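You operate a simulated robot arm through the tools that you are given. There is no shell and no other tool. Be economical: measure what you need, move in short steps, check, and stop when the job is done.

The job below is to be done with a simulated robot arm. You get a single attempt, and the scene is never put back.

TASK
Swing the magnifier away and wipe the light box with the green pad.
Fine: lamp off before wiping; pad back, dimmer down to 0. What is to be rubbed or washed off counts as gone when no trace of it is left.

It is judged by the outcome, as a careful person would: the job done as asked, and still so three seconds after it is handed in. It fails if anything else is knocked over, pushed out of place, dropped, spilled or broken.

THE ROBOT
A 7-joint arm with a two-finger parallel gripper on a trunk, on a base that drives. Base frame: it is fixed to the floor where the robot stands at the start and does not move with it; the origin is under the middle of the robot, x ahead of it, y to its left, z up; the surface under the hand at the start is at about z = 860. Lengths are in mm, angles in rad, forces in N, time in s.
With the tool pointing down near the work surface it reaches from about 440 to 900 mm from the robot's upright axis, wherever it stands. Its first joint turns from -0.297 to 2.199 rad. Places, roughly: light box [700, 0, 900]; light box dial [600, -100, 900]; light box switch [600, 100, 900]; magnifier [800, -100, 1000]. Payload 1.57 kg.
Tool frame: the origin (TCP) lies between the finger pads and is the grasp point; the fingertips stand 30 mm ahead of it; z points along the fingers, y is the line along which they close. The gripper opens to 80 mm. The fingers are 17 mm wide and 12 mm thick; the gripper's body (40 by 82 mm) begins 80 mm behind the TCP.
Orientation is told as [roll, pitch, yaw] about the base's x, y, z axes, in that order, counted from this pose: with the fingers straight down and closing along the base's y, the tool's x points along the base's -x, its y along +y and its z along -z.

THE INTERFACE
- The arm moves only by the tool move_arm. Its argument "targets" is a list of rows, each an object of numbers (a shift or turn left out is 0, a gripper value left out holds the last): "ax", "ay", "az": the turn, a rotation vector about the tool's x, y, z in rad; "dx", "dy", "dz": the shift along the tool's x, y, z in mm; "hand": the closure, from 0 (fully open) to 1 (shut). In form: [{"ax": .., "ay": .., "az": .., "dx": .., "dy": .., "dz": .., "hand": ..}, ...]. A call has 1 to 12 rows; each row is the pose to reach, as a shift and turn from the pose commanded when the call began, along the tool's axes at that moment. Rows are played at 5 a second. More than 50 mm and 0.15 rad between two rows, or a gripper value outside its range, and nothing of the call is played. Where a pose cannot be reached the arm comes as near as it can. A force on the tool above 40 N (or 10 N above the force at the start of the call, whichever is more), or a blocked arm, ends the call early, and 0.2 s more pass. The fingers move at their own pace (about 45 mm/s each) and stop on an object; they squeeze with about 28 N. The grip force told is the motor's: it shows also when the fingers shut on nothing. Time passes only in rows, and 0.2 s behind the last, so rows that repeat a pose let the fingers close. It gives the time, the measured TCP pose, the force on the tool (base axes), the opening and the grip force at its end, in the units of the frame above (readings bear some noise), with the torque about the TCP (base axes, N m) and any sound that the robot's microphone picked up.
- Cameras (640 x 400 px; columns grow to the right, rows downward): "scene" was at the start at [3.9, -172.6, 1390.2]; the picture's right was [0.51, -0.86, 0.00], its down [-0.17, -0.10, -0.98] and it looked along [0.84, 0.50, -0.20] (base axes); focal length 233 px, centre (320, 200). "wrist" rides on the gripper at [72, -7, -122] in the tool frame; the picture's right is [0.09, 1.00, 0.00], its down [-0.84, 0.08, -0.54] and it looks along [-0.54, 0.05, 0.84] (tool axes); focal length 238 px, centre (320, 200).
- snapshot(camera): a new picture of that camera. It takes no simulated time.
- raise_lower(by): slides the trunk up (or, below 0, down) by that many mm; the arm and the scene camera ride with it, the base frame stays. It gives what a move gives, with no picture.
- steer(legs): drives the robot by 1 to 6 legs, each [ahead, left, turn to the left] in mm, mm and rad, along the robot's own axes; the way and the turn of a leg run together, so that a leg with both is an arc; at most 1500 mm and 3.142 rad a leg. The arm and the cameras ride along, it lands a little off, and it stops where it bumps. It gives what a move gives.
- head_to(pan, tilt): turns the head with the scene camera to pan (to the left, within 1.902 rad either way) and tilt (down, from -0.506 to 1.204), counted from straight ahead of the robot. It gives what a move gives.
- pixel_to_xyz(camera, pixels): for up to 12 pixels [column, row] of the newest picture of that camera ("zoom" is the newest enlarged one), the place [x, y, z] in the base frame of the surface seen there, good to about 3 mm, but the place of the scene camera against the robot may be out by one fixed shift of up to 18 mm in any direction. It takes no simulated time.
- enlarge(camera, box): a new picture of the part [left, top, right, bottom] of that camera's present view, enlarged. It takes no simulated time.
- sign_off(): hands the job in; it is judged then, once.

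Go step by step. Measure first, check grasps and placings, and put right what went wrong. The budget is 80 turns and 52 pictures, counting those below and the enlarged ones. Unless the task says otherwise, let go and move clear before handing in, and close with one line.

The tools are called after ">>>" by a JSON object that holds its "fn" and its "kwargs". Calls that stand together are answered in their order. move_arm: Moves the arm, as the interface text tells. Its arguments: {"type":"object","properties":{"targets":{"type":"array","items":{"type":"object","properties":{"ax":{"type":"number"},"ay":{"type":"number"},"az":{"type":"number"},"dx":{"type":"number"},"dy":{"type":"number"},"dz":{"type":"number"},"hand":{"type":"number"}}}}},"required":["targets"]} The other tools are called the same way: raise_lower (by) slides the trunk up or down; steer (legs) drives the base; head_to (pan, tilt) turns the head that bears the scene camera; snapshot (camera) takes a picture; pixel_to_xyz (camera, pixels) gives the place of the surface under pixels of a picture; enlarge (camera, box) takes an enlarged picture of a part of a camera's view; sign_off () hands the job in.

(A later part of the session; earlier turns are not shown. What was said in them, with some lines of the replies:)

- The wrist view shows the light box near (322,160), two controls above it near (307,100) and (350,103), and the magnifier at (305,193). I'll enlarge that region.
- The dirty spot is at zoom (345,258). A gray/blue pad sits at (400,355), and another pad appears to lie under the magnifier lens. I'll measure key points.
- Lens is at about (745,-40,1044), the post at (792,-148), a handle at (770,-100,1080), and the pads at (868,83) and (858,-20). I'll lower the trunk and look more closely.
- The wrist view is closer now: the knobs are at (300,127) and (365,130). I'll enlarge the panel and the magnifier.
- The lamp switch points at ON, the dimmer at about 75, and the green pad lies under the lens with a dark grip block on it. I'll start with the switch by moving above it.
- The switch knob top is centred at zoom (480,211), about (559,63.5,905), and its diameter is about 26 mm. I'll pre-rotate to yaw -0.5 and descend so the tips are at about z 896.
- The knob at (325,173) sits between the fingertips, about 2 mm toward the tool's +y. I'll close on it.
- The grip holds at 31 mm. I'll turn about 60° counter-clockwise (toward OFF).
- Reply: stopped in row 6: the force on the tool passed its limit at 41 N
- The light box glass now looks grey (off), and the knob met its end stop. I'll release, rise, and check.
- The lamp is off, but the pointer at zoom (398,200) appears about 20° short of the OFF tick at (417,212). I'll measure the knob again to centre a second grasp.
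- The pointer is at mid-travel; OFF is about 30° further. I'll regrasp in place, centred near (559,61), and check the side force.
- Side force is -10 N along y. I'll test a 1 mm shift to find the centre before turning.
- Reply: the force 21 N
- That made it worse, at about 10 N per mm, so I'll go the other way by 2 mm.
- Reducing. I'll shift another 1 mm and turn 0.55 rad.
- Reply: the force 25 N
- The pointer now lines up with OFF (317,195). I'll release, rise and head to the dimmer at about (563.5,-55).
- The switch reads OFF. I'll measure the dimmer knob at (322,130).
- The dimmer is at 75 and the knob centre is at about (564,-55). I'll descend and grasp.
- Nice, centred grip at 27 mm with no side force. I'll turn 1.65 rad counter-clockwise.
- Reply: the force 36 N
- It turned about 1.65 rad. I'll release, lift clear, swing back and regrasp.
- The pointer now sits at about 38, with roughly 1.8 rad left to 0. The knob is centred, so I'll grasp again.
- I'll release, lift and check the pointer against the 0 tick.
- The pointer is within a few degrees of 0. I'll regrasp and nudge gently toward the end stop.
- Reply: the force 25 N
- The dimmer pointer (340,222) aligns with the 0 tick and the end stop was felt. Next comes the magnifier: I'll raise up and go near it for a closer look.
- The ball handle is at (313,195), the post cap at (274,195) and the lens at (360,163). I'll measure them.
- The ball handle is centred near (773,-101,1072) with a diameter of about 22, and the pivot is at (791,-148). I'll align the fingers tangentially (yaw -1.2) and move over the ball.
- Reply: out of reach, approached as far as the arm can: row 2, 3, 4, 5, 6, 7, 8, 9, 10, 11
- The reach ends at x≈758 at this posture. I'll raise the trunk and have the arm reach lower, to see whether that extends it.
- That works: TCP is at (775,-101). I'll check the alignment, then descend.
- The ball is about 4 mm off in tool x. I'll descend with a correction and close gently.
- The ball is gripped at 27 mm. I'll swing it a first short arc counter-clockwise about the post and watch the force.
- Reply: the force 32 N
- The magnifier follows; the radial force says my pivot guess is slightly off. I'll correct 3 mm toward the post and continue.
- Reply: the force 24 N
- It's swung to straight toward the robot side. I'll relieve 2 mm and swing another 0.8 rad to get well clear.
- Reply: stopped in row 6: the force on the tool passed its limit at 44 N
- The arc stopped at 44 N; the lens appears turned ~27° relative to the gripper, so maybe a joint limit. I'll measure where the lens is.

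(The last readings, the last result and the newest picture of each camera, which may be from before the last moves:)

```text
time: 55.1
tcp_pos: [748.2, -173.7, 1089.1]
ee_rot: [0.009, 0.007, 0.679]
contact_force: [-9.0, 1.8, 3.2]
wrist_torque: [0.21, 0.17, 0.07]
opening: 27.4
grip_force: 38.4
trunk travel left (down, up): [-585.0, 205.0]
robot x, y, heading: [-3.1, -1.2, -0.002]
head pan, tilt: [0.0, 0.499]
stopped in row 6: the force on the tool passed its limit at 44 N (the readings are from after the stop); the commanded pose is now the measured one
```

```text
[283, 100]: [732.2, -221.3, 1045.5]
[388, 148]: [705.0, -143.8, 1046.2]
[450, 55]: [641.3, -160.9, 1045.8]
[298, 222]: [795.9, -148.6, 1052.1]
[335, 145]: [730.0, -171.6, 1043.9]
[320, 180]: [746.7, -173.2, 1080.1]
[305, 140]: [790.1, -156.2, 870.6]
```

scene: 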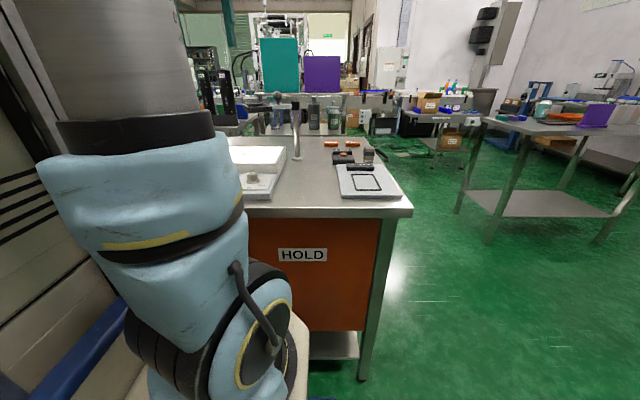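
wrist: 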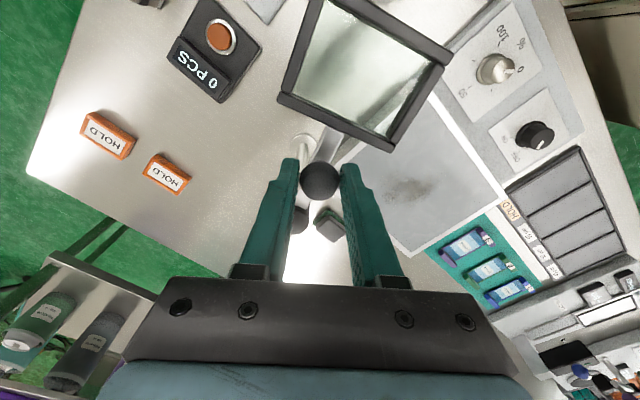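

The lens centre is now at about (687,-191), with its nearest edge at y=-144, well off the light box (edge y≈-100). I'll release and rise.

>>> {"fn": "move_arm", "kwargs": {"targets": [{"hand": 0.5}, {"hand": 0.5}, {"hand": 0.5, "dz": -20}, {"hand": 0.5, "dz": -60}, {"dz": -100}, {"dz": -130}]}}

>>> {"fn": "move_arm", "kwargs": {"targets": [{"az": 0.14, "dx": -12, "dy": 22}, {"az": 0.28, "dx": -24, "dy": 44}, {"az": 0.42, "dx": -36, "dy": 66}, {"az": 0.56, "dx": -48, "dy": 88}, {"az": 0.68, "dx": -60, "dy": 110}, {"az": 0.68, "dx": -60, "dy": 110}]}}

>>> {"fn": "snapshot", "kwargs": {"camera": "wrist"}}

```text
time: 56.5
tcp_pos: [749.9, -173.8, 1219.6]
ee_rot: [0.008, 0.005, 0.679]
contact_force: [-0.1, 0.2, 0.6]
wrist_torque: [0.05, 0.02, -0.01]
opening: 39.9
grip_force: 0.1
trunk travel left (down, up): [-585.0, 205.0]
robot x, y, heading: [1.2, -2.2, -0.0]
head pan, tilt: [0.0, 0.499]
```

```text
time: 58.0
tcp_pos: [729.2, -50.9, 1219.5]
ee_rot: [0.001, 0.009, -0.003]
contact_force: [0.1, -0.2, 0.1]
wrist_torque: [0.01, 0.01, -0.03]
opening: 39.8
grip_force: 0.0
trunk travel left (down, up): [-585.0, 205.0]
robot x, y, heading: [0.4, -2.4, -0.003]
head pan, tilt: [0.0, 0.499]
```

```text
20 pictures are left
```

wrist: 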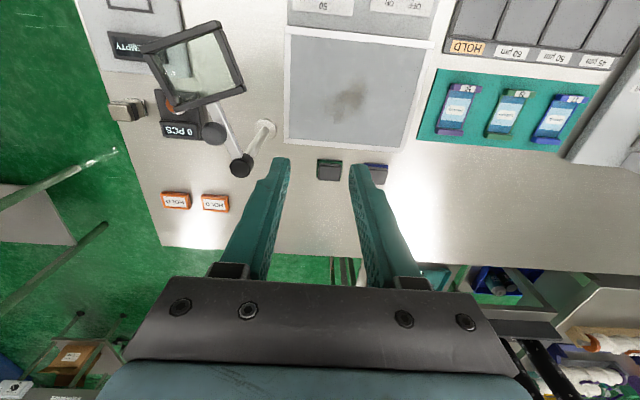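

Magnifier is clear. I'll measure the smudge and the green pad in enlarged views.

>>> {"fn": "enlarge", "kwargs": {"camera": "wrist", "box": [275, 20, 435, 150]}}

>>> {"fn": "pixel_to_xyz", "kwargs": {"camera": "zoom", "pixels": [[320, 270], [255, 275], [385, 255], [320, 215], [320, 325], [400, 200], [50, 60], [605, 100], [45, 445], [530, 460], [45, 450]]}}

>>> {"fn": "enlarge", "kwargs": {"camera": "wrist", "box": [300, 145, 370, 195]}}

>>> {"fn": "pixel_to_xyz", "kwargs": {"camera": "zoom", "pixels": [[260, 220], [160, 220], [340, 200], [250, 150], [250, 270], [180, 140], [340, 145], [170, 300], [345, 295], [120, 220]]}}

```text
3.08 times, centred on (355, 85) of wrist
```

zoom: 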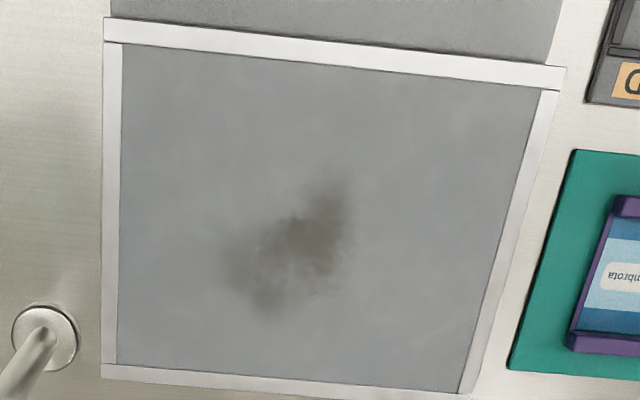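

```text
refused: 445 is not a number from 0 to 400
```

```text
8.00 times, centred on (335, 170) of wrist
```

zoom: 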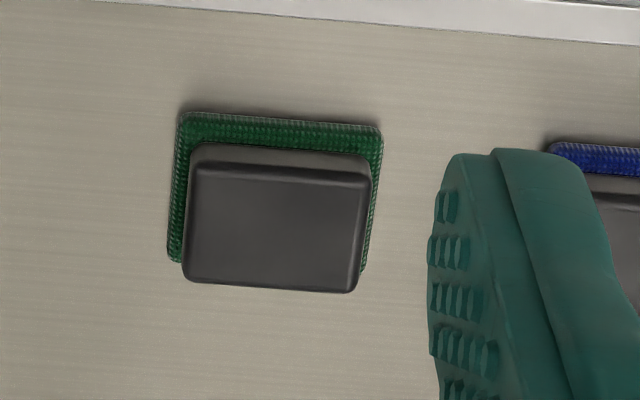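

```text
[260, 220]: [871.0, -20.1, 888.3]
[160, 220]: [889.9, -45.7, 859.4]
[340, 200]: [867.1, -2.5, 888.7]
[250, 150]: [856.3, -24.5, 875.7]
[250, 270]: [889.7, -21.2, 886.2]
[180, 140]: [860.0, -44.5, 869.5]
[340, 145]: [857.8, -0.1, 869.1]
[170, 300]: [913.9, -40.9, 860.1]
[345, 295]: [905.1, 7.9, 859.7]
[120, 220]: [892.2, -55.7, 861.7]
```

The pad's dark grip block is at about (872,-17) with its top at z 888, aligned with the box; the smudge is at zoom (290,245). I'll go over the pad, lowering as I go.

>>> {"fn": "move_arm", "kwargs": {"targets": [{"dx": -30, "dy": 8, "dz": 40, "ay": -0.009, "hand": 0}, {"dx": -60, "dy": 16, "dz": 80, "ay": -0.009}, {"dx": -90, "dy": 24, "dz": 120, "ay": -0.009}, {"dx": -120, "dy": 34, "dz": 160, "ay": -0.009}, {"dx": -142, "dy": 34, "dz": 200, "ay": -0.009}, {"dx": -142, "dy": 34, "dz": 220, "ay": -0.009}, {"dx": -142, "dy": 34, "dz": 220, "ay": -0.009}]}}

>>> {"fn": "snapshot", "kwargs": {"camera": "wrist"}}

```text
refused: row 1 steps farther than a row can; nothing moved
```

```text
17 pictures are left
```

wrist: 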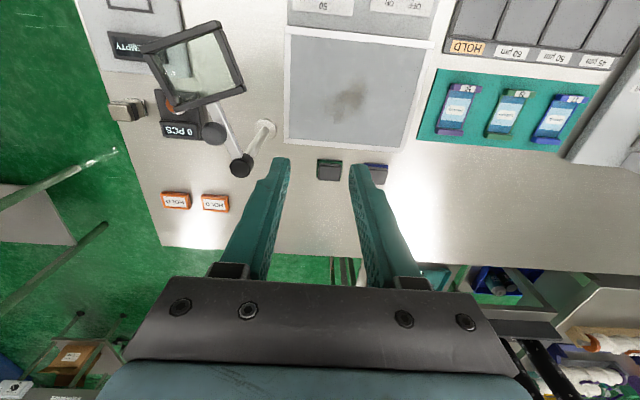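

The step was too long; I'll use smaller rows.

>>> {"fn": "move_arm", "kwargs": {"targets": [{"dx": -24, "dy": 6, "dz": 36, "ay": -0.009, "hand": 0}, {"dx": -48, "dy": 12, "dz": 72, "ay": -0.009}, {"dx": -72, "dy": 18, "dz": 108, "ay": -0.009}, {"dx": -96, "dy": 26, "dz": 144, "ay": -0.009}, {"dx": -120, "dy": 34, "dz": 180, "ay": -0.009}, {"dx": -142, "dy": 34, "dz": 220, "ay": -0.009}, {"dx": -142, "dy": 34, "dz": 220, "ay": -0.009}]}}

>>> {"fn": "enlarge", "kwargs": {"camera": "wrist", "box": [220, 60, 420, 185]}}

```text
time: 59.5
tcp_pos: [868.8, -15.3, 994.5]
ee_rot: [0.002, -0.001, -0.005]
contact_force: [-0.4, -0.5, -0.1]
wrist_torque: [0.0, -0.01, -0.02]
opening: 79.9
grip_force: 0.0
trunk travel left (down, up): [-585.0, 205.0]
robot x, y, heading: [1.5, 2.7, 0.004]
head pan, tilt: [0.0, 0.499]
```

```text
3.20 times, centred on (320, 122) of wrist
```

zoom: 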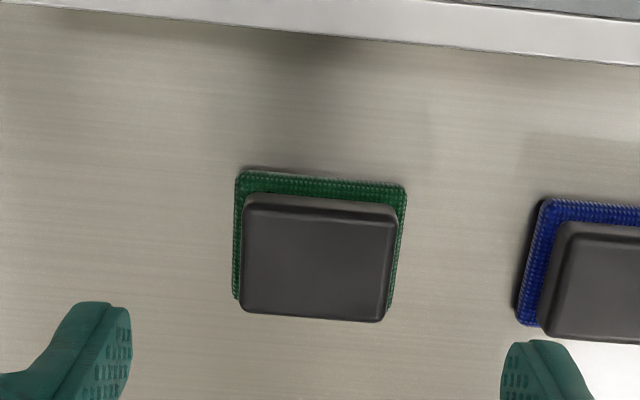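

>>> {"fn": "pixel_to_xyz", "kwargs": {"camera": "zoom", "pixels": [[320, 260], [320, 222], [320, 308], [255, 260], [385, 260], [240, 260], [320, 182], [402, 200], [240, 178], [450, 260], [520, 300]]}}

```text
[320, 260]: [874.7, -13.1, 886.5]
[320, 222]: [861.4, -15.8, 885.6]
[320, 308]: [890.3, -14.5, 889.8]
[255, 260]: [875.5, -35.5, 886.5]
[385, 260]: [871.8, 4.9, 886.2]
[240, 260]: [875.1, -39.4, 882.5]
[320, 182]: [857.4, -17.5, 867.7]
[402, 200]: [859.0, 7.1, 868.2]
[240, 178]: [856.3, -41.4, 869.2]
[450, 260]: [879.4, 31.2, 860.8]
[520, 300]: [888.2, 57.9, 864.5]
```

The block spans x 858–892, y -39…8 with centre (875,-15.5), top at z 887 and the pad top at z 869. I'll descend to TCP z 903 and close.

>>> {"fn": "move_arm", "kwargs": {"targets": [{"dx": -6, "dz": 40}, {"dx": -6, "dz": 75}, {"dx": -6, "dz": 91}, {"dx": -6, "dz": 91}]}}

>>> {"fn": "snapshot", "kwargs": {"camera": "wrist"}}

```text
time: 60.5
tcp_pos: [873.4, -16.3, 905.5]
ee_rot: [0.002, 0.0, -0.003]
contact_force: [-0.3, 0.5, 0.7]
wrist_torque: [0.0, -0.01, 0.02]
opening: 80.1
grip_force: 0.0
trunk travel left (down, up): [-585.0, 205.0]
robot x, y, heading: [2.3, -1.8, 0.002]
head pan, tilt: [0.0, 0.499]
```

```text
15 pictures are left
```

wrist: 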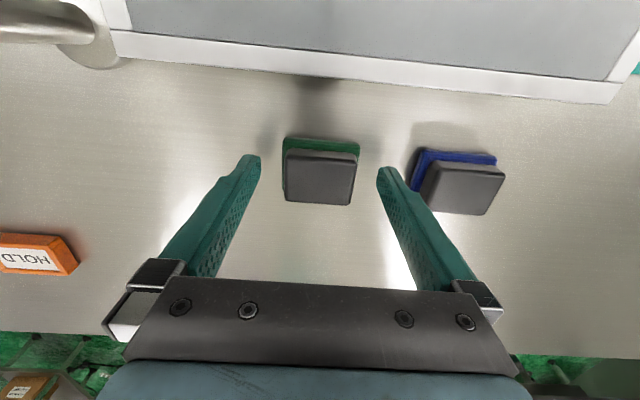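

The fingers straddle the block; closing.

>>> {"fn": "move_arm", "kwargs": {"targets": [{"dz": 1, "hand": 0.3}, {"dz": 1, "hand": 0.5}, {"dz": 1, "hand": 0.8}, {"dz": 1, "hand": 0.8}, {"dz": 1, "hand": 1}, {"dz": 1, "hand": 1}]}}

>>> {"fn": "move_arm", "kwargs": {"targets": [{"dz": -20}, {"dz": -50}, {"dz": -80}, {"dz": -100}]}}

>>> {"fn": "snapshot", "kwargs": {"camera": "wrist"}}

```text
time: 62.0
tcp_pos: [873.0, -16.4, 905.3]
ee_rot: [0.002, -0.002, -0.001]
contact_force: [0.3, 0.5, -0.3]
wrist_torque: [-0.02, -0.01, 0.01]
opening: 46.9
grip_force: 28.2
trunk travel left (down, up): [-585.0, 205.0]
robot x, y, heading: [0.8, -0.2, 0.0]
head pan, tilt: [0.0, 0.499]
```

```text
time: 63.0
tcp_pos: [874.7, -17.1, 1006.4]
ee_rot: [0.002, -0.001, -0.001]
contact_force: [0.3, -0.2, -1.1]
wrist_torque: [0.03, 0.03, -0.01]
opening: 47.2
grip_force: 28.2
trunk travel left (down, up): [-585.0, 205.0]
robot x, y, heading: [-3.0, -2.9, -0.0]
head pan, tilt: [0.0, 0.499]
```

```text
14 pictures are left
```

wrist: 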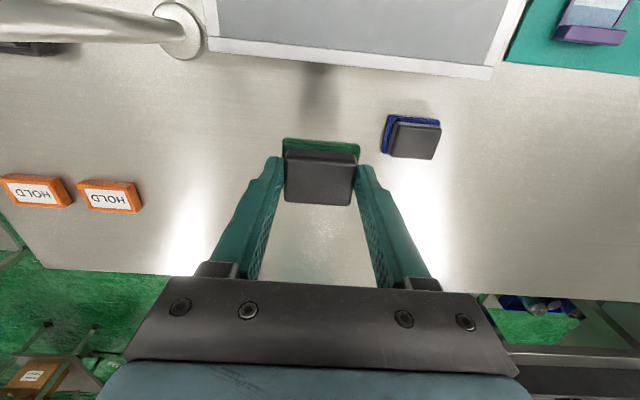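

The pad is held (47 mm). I'll move over the box's lower-left part and lower step by step to find contact.

>>> {"fn": "move_arm", "kwargs": {"targets": [{"dx": 35, "dy": -14}, {"dx": 70, "dy": -28}, {"dx": 105, "dy": -43}, {"dx": 105, "dy": -43, "dz": 30}, {"dx": 105, "dy": -43, "dz": 50}, {"dx": 105, "dy": -43, "dz": 50}]}}

>>> {"fn": "snapshot", "kwargs": {"camera": "wrist"}}

>>> {"fn": "pixel_to_xyz", "kwargs": {"camera": "wrist", "pixels": [[320, 100], [320, 60], [400, 100], [240, 100], [400, 150]]}}

```text
time: 64.3
tcp_pos: [769.9, -58.2, 953.8]
ee_rot: [0.002, 0.001, -0.001]
contact_force: [-0.6, 0.4, -0.3]
wrist_torque: [-0.01, 0.01, -0.01]
opening: 47.2
grip_force: 28.3
trunk travel left (down, up): [-585.0, 205.0]
robot x, y, heading: [0.7, -6.3, -0.001]
head pan, tilt: [0.0, 0.499]
```

```text
13 pictures are left
```

wrist: 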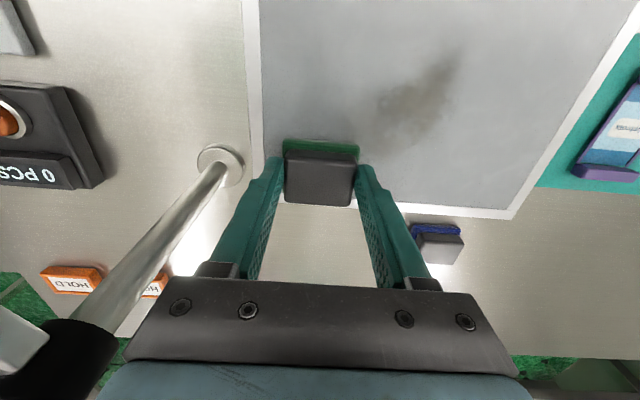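

```text
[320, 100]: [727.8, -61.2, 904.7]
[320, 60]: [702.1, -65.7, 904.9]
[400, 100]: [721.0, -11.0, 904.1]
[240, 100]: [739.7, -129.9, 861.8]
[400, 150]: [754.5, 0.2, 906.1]
```

The smudge extends from about x 685 to 760 and y -45 to +30. I'll lower onto the glass carefully.

>>> {"fn": "move_arm", "kwargs": {"targets": [{"dz": 2}, {"dz": 4}, {"dz": 5}, {"dz": 6}, {"dz": 6}]}}

```text
time: 65.5
tcp_pos: [769.1, -59.3, 949.7]
ee_rot: [0.001, -0.001, -0.001]
contact_force: [0.6, -0.6, 1.9]
wrist_torque: [-0.06, 0.0, 0.03]
opening: 47.2
grip_force: 28.1
trunk travel left (down, up): [-585.0, 205.0]
robot x, y, heading: [-1.7, 0.5, -0.001]
head pan, tilt: [0.0, 0.499]
```

>>> {"fn": "move_arm", "kwargs": {"targets": [{"dz": 0.5}, {"dz": 1}, {"dz": 1.5}, {"dz": 1.5}]}}

```text
time: 66.5
tcp_pos: [768.3, -58.2, 948.4]
ee_rot: [0.003, -0.004, -0.001]
contact_force: [-2.0, 0.9, 19.0]
wrist_torque: [-0.04, 0.13, 0.0]
opening: 46.8
grip_force: 27.6
trunk travel left (down, up): [-585.0, 205.0]
robot x, y, heading: [0.7, -0.4, 0.001]
head pan, tilt: [0.0, 0.499]
```

Contact is good at 19 N. I'll ease off slightly and start the raster wipe.

>>> {"fn": "move_arm", "kwargs": {"targets": [{"dz": -0.5, "dx": 30}, {"dz": -0.5, "dx": 60}, {"dz": -0.5, "dx": 88}, {"dz": -0.5, "dx": 88, "dy": 20}, {"dz": -0.5, "dx": 58, "dy": 20}, {"dz": -0.5, "dx": 28, "dy": 20}, {"dz": -0.5, "dx": 0, "dy": 20}, {"dz": -0.5, "dx": 0, "dy": 40}, {"dz": -0.5, "dx": 30, "dy": 40}, {"dz": -0.5, "dx": 60, "dy": 40}, {"dz": -0.5, "dx": 88, "dy": 40}, {"dz": -0.5, "dx": 88, "dy": 60}]}}

```text
time: 69.2
tcp_pos: [681.7, 2.2, 949.0]
ee_rot: [0.003, 0.0, -0.002]
contact_force: [-0.5, -2.6, 10.4]
wrist_torque: [-0.15, -0.01, 0.08]
opening: 47.3
grip_force: 27.9
trunk travel left (down, up): [-585.0, 205.0]
robot x, y, heading: [-1.3, 0.7, -0.005]
head pan, tilt: [0.0, 0.499]
```

>>> {"fn": "move_arm", "kwargs": {"targets": [{"dx": -30}, {"dx": -60}, {"dx": -88}, {"dx": -88, "dy": 20}, {"dx": -58, "dy": 20}, {"dx": -28, "dy": 20}, {"dx": 0, "dy": 20}, {"dx": 0, "dy": 40}, {"dx": -30, "dy": 40}, {"dx": -60, "dy": 40}, {"dx": -88, "dy": 40}, {"dx": -88, "dy": 20}]}}

>>> {"fn": "snapshot", "kwargs": {"camera": "wrist"}}

```text
time: 71.8
tcp_pos: [768.7, 22.7, 949.6]
ee_rot: [0.002, -0.002, 0.001]
contact_force: [1.6, 3.8, 12.3]
wrist_torque: [0.11, 0.11, -0.03]
opening: 47.0
grip_force: 27.7
trunk travel left (down, up): [-585.0, 205.0]
robot x, y, heading: [-2.7, 1.4, 0.002]
head pan, tilt: [0.0, 0.499]
```

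```text
12 pictures are left
```

wrist: 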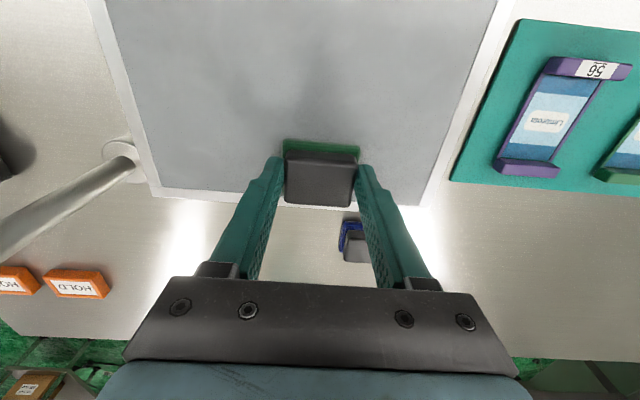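

It looks mostly clean; I'll enlarge to look for faint traces.

>>> {"fn": "enlarge", "kwargs": {"camera": "wrist", "box": [120, 10, 440, 190]}}

```text
2.00 times, centred on (280, 100) of wrist
```

zoom: 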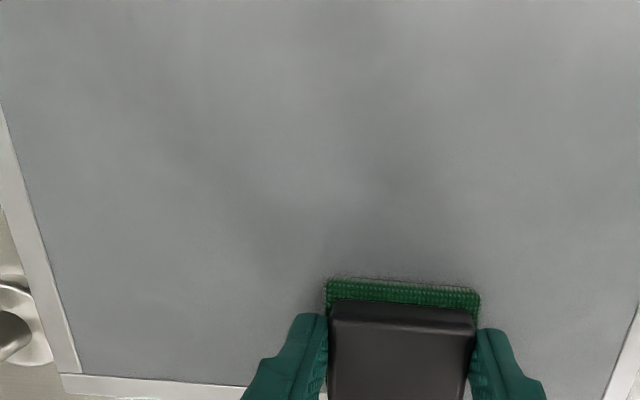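

There may be faint shading left (or a reflection). I'll do a second pass with cross strokes along y.

>>> {"fn": "move_arm", "kwargs": {"targets": [{"dz": 0.4, "dy": -28}, {"dz": 0.4, "dy": -56}, {"dz": 0.4, "dy": -83}, {"dz": 0.4, "dy": -83, "dx": 18}, {"dz": 0.4, "dy": -42, "dx": 18}, {"dz": 0.4, "dy": 0, "dx": 18}, {"dz": 0.4, "dy": 25, "dx": 18}, {"dz": 0.4, "dy": 25, "dx": 36}, {"dz": 0.4, "dy": -15, "dx": 36}, {"dz": 0.4, "dy": -50, "dx": 36}, {"dz": 0.4, "dy": -83, "dx": 36}, {"dz": 0.4, "dy": -83, "dx": 54}]}}

>>> {"fn": "move_arm", "kwargs": {"targets": [{"dy": 40}, {"dy": 80}, {"dy": 108}, {"dy": 108, "dx": 18}, {"dy": 70, "dx": 18}, {"dy": 35, "dx": 18}, {"dy": 0, "dx": 18}, {"dy": 0, "dx": 36}, {"dy": 40, "dx": 36}, {"dy": 80, "dx": 36}, {"dy": 108, "dx": 36}, {"dy": 108, "dx": 45}]}}

```text
time: 74.3
tcp_pos: [715.4, -64.2, 949.2]
ee_rot: [-0.001, -0.001, -0.003]
contact_force: [4.8, -1.4, 13.0]
wrist_torque: [0.23, -0.2, -0.12]
opening: 47.1
grip_force: 27.3
trunk travel left (down, up): [-585.0, 205.0]
robot x, y, heading: [-2.7, -3.0, -0.0]
head pan, tilt: [0.0, 0.499]
```

```text
time: 77.0
tcp_pos: [670.3, 46.8, 947.5]
ee_rot: [0.003, -0.001, -0.002]
contact_force: [2.9, -1.2, 6.6]
wrist_torque: [-0.07, -0.05, -0.03]
opening: 47.2
grip_force: 27.4
trunk travel left (down, up): [-585.0, 205.0]
robot x, y, heading: [0.3, 3.0, -0.001]
head pan, tilt: [0.0, 0.499]
```

I'll lift and view the whole glass from further back.

>>> {"fn": "move_arm", "kwargs": {"targets": [{"dz": -25}, {"dz": -60}, {"dz": -90, "dx": -25, "dy": -15}, {"dz": -120, "dx": -50, "dy": -30}, {"dz": -140, "dx": -90, "dy": -45}, {"dz": -150, "dx": -120, "dy": -57}, {"dz": -150, "dx": -120, "dy": -57}]}}

>>> {"fn": "enlarge", "kwargs": {"camera": "wrist", "box": [180, 0, 460, 175]}}

```text
time: 78.5
tcp_pos: [790.5, -10.3, 1098.4]
ee_rot: [0.001, 0.0, -0.003]
contact_force: [-0.6, 0.3, -0.2]
wrist_torque: [0.02, -0.01, 0.0]
opening: 47.1
grip_force: 27.6
trunk travel left (down, up): [-585.0, 205.0]
robot x, y, heading: [-0.3, 2.1, -0.002]
head pan, tilt: [0.0, 0.499]
```

```text
2.29 times, centred on (320, 88) of wrist
```

zoom: 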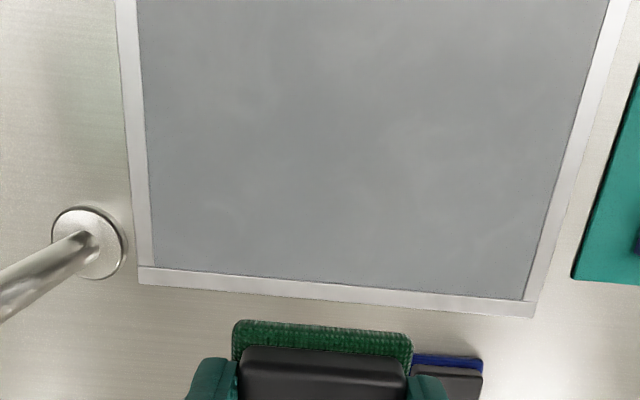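

The glass shows no smudge. Now I'll return the pad to its exact original spot (dx -84, dy -5, dz +192.6 by dead reckoning).

>>> {"fn": "move_arm", "kwargs": {"targets": [{"dx": -28, "dy": -2}, {"dx": -56, "dy": -4}, {"dx": -84, "dy": -5}, {"dx": -84, "dy": -5, "dz": 40}, {"dx": -84, "dy": -5, "dz": 80}, {"dx": -84, "dy": -5, "dz": 120}, {"dx": -84, "dy": -5, "dz": 155}, {"dx": -84, "dy": -5, "dz": 175}, {"dx": -84, "dy": -5, "dz": 185}, {"dx": -84, "dy": -5, "dz": 190}, {"dx": -84, "dy": -5, "dz": 192}, {"dx": -84, "dy": -5, "dz": 192}]}}

>>> {"fn": "snapshot", "kwargs": {"camera": "wrist"}}

```text
time: 81.2
tcp_pos: [900.3, -11.9, 913.9]
ee_rot: [0.001, 0.003, -0.003]
contact_force: [-0.5, -0.1, 0.3]
wrist_torque: [0.0, 0.01, 0.0]
opening: 47.3
grip_force: 28.3
out of reach, approached as far as the arm can: row 3, 4, 6, 7, 8, 9, 10, 11, 12
trunk travel left (down, up): [-585.0, 205.0]
robot x, y, heading: [-4.8, -0.1, -0.005]
head pan, tilt: [0.0, 0.499]
```

```text
9 pictures are left
```

wrist: 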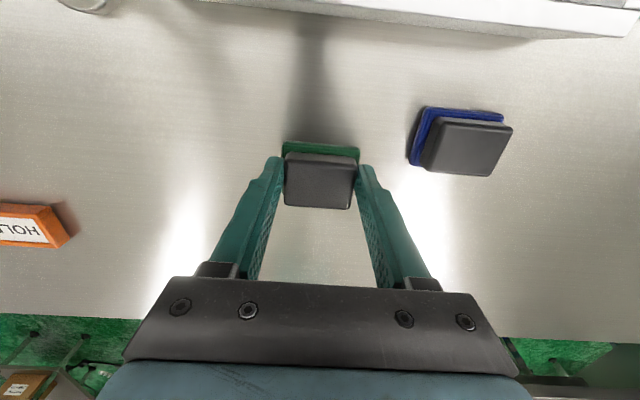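

The arm ended at (900,-12,914), still 9 mm above the table, not at the target. I'll lift a bit and see where the command stands.

>>> {"fn": "move_arm", "kwargs": {"targets": [{"dz": -5}, {"dz": -10}, {"dz": -10}]}}

```text
time: 82.0
tcp_pos: [901.3, -10.9, 925.1]
ee_rot: [0.002, 0.0, -0.002]
contact_force: [1.2, 0.4, -1.0]
wrist_torque: [-0.03, -0.02, 0.0]
opening: 46.9
grip_force: 28.2
trunk travel left (down, up): [-585.0, 205.0]
robot x, y, heading: [-0.7, 0.0, -0.003]
head pan, tilt: [0.0, 0.499]
```

The command now equals the real pose. I'll shift back 27.5 mm in x and 5 in y, then check.

>>> {"fn": "move_arm", "kwargs": {"targets": [{"dx": 14, "dy": -2.5}, {"dx": 27.5, "dy": -5.3}, {"dx": 27.5, "dy": -5.3}, {"dx": 27.5, "dy": -5.3}]}}

>>> {"fn": "move_arm", "kwargs": {"targets": [{"dz": 6}, {"dz": 12}, {"dz": 15}, {"dz": 15}]}}

>>> {"fn": "snapshot", "kwargs": {"camera": "wrist"}}

```text
time: 83.0
tcp_pos: [875.3, -13.7, 921.7]
ee_rot: [0.003, -0.001, 0.001]
contact_force: [-0.2, 0.5, -8.8]
wrist_torque: [-0.07, -0.08, 0.0]
opening: 46.8
grip_force: 28.0
out of reach, approached as far as the arm can: row 1, 2, 3
trunk travel left (down, up): [-585.0, 205.0]
robot x, y, heading: [-3.6, -2.8, -0.002]
head pan, tilt: [0.0, 0.499]
```

```text
time: 84.0
tcp_pos: [871.7, -17.0, 910.1]
ee_rot: [0.001, 0.0, -0.001]
contact_force: [-0.2, 0.4, -0.7]
wrist_torque: [-0.01, 0.02, -0.02]
opening: 47.0
grip_force: 28.6
trunk travel left (down, up): [-585.0, 205.0]
robot x, y, heading: [4.0, -0.1, 0.003]
head pan, tilt: [0.0, 0.499]
```

```text
8 pictures are left
```

wrist: 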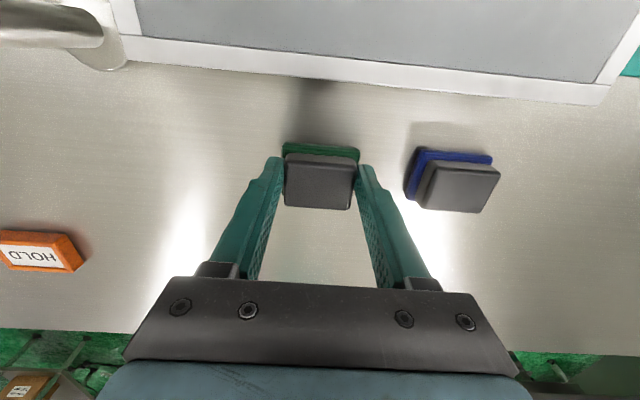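

The view matches the original grasp view; about 4-5 mm remain to the table. I'll lower until light contact.

>>> {"fn": "move_arm", "kwargs": {"targets": [{"dz": 2, "dx": -1}, {"dz": 3.5, "dx": -1}, {"dz": 4.5, "dx": -1}, {"dz": 4.5, "dx": -1}]}}

```text
time: 85.0
tcp_pos: [872.2, -17.3, 905.0]
ee_rot: [0.002, 0.0, -0.001]
contact_force: [1.1, 0.9, -0.7]
wrist_torque: [-0.01, 0.01, 0.0]
opening: 46.8
grip_force: 28.2
trunk travel left (down, up): [-585.0, 205.0]
robot x, y, heading: [-0.9, -0.5, -0.004]
head pan, tilt: [0.0, 0.499]
```

>>> {"fn": "move_arm", "kwargs": {"targets": [{"dz": 0.5}, {"dz": 1}, {"dz": 1.5}, {"dz": 1.5}]}}

```text
time: 86.0
tcp_pos: [872.6, -16.8, 903.1]
ee_rot: [0.001, 0.0, -0.002]
contact_force: [0.5, -0.1, -0.1]
wrist_torque: [0.0, 0.04, 0.0]
opening: 47.0
grip_force: 28.2
trunk travel left (down, up): [-585.0, 205.0]
robot x, y, heading: [-1.3, -2.8, 0.002]
head pan, tilt: [0.0, 0.499]
```

>>> {"fn": "move_arm", "kwargs": {"targets": [{"dz": 0.7}, {"dz": 1.4}, {"dz": 2}, {"dz": 2}]}}

```text
time: 87.0
tcp_pos: [872.1, -17.2, 903.3]
ee_rot: [0.003, -0.002, -0.001]
contact_force: [1.8, 2.3, 9.9]
wrist_torque: [-0.02, -0.03, 0.01]
opening: 47.0
grip_force: 27.7
trunk travel left (down, up): [-585.0, 205.0]
robot x, y, heading: [0.3, 5.2, -0.001]
head pan, tilt: [0.0, 0.499]
```

Light contact (10 N). I'll release and rise straight up.

>>> {"fn": "move_arm", "kwargs": {"targets": [{"hand": 0.2}, {"hand": 0}, {"hand": 0}, {"hand": 0}, {"dz": -25}, {"dz": -55}, {"dz": -90}]}}

>>> {"fn": "snapshot", "kwargs": {"camera": "wrist"}}

>>> {"fn": "pixel_to_xyz", "kwargs": {"camera": "wrist", "pixels": [[320, 141], [320, 130], [320, 155], [300, 141], [340, 141], [320, 117]]}}

```text
time: 88.5
tcp_pos: [874.1, -16.9, 991.6]
ee_rot: [0.001, 0.002, -0.001]
contact_force: [0.3, 0.1, 0.1]
wrist_torque: [0.0, 0.02, -0.01]
opening: 79.9
grip_force: 0.0
trunk travel left (down, up): [-585.0, 205.0]
robot x, y, heading: [1.1, 1.3, -0.003]
head pan, tilt: [0.0, 0.499]
```

```text
7 pictures are left
```

wrist: 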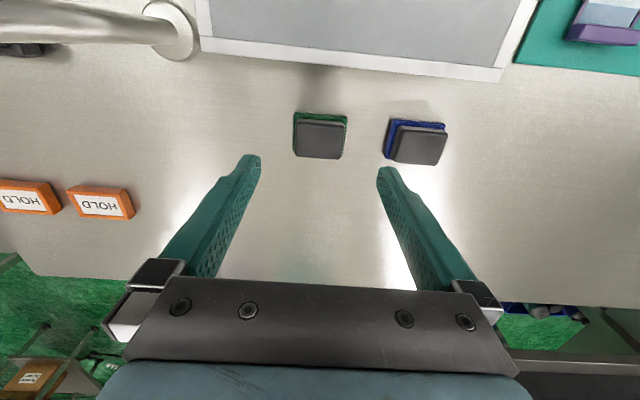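

```text
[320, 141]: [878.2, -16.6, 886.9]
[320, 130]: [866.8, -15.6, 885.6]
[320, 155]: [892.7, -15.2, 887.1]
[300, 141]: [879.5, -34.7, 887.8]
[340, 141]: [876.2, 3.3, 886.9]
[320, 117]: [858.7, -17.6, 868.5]
```

The pad is back at its place (875,-16). I'll back off to the earlier viewpoint to inspect the glass and magnifier.

>>> {"fn": "move_arm", "kwargs": {"targets": [{"dx": 24, "dz": -38}, {"dx": 48, "dz": -76}, {"dx": 72, "dz": -114}, {"dx": 96, "dz": -152}, {"dx": 120, "dz": -190}, {"dx": 144, "dz": -225}, {"dx": 180, "dz": -225}, {"dx": 180, "dz": -225}]}}

>>> {"fn": "snapshot", "kwargs": {"camera": "wrist"}}

>>> {"fn": "enlarge", "kwargs": {"camera": "wrist", "box": [230, 20, 410, 160]}}

```text
time: 90.3
tcp_pos: [692.3, -19.0, 1217.2]
ee_rot: [0.001, -0.001, -0.002]
contact_force: [0.1, -0.5, -0.3]
wrist_torque: [0.04, 0.05, 0.01]
opening: 80.2
grip_force: 0.1
trunk travel left (down, up): [-585.0, 205.0]
robot x, y, heading: [0.4, -1.1, 0.001]
head pan, tilt: [0.0, 0.499]
```

```text
6 pictures are left
```

wrist: 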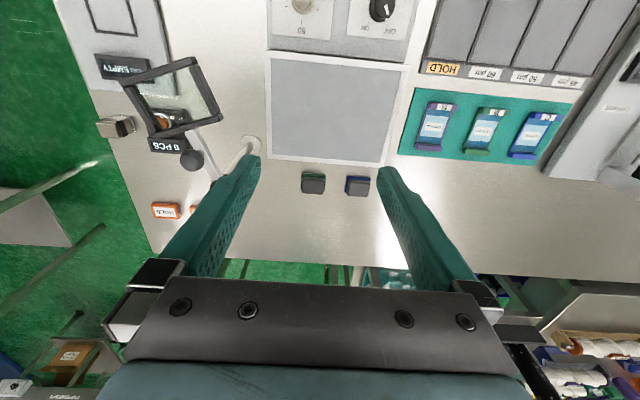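

```text
2.86 times, centred on (320, 90) of wrist
```

zoom: 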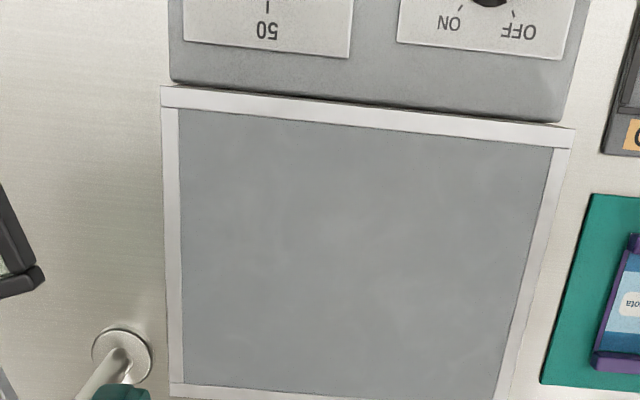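

The glass is spotless, the magnifier is aside and the pads are in place. One last check of the knobs.

>>> {"fn": "enlarge", "kwargs": {"camera": "wrist", "box": [260, 0, 420, 60]}}

```text
4.00 times, centred on (340, 30) of wrist
```

zoom: 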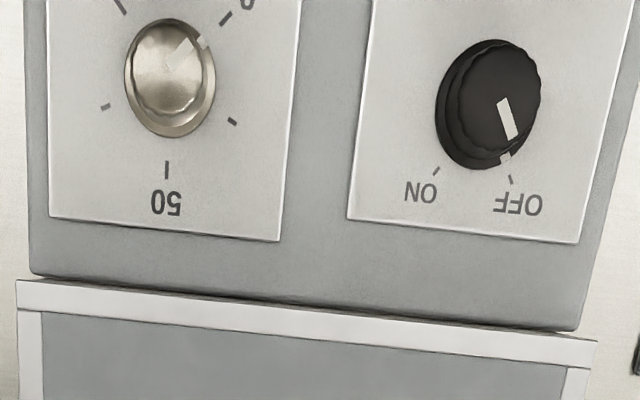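

The dimmer points at 0 and the switch at OFF, so everything is as asked. Handing in.

>>> {"fn": "sign_off", "kwargs": {}}

```text
The job is handed in.
```

The job is done: I turned the lamp off first and set the dimmer to 0. Then I swung the magnifier clear of the light box, wiped the glass until no smudge was visible, and put the green pad back where it was.
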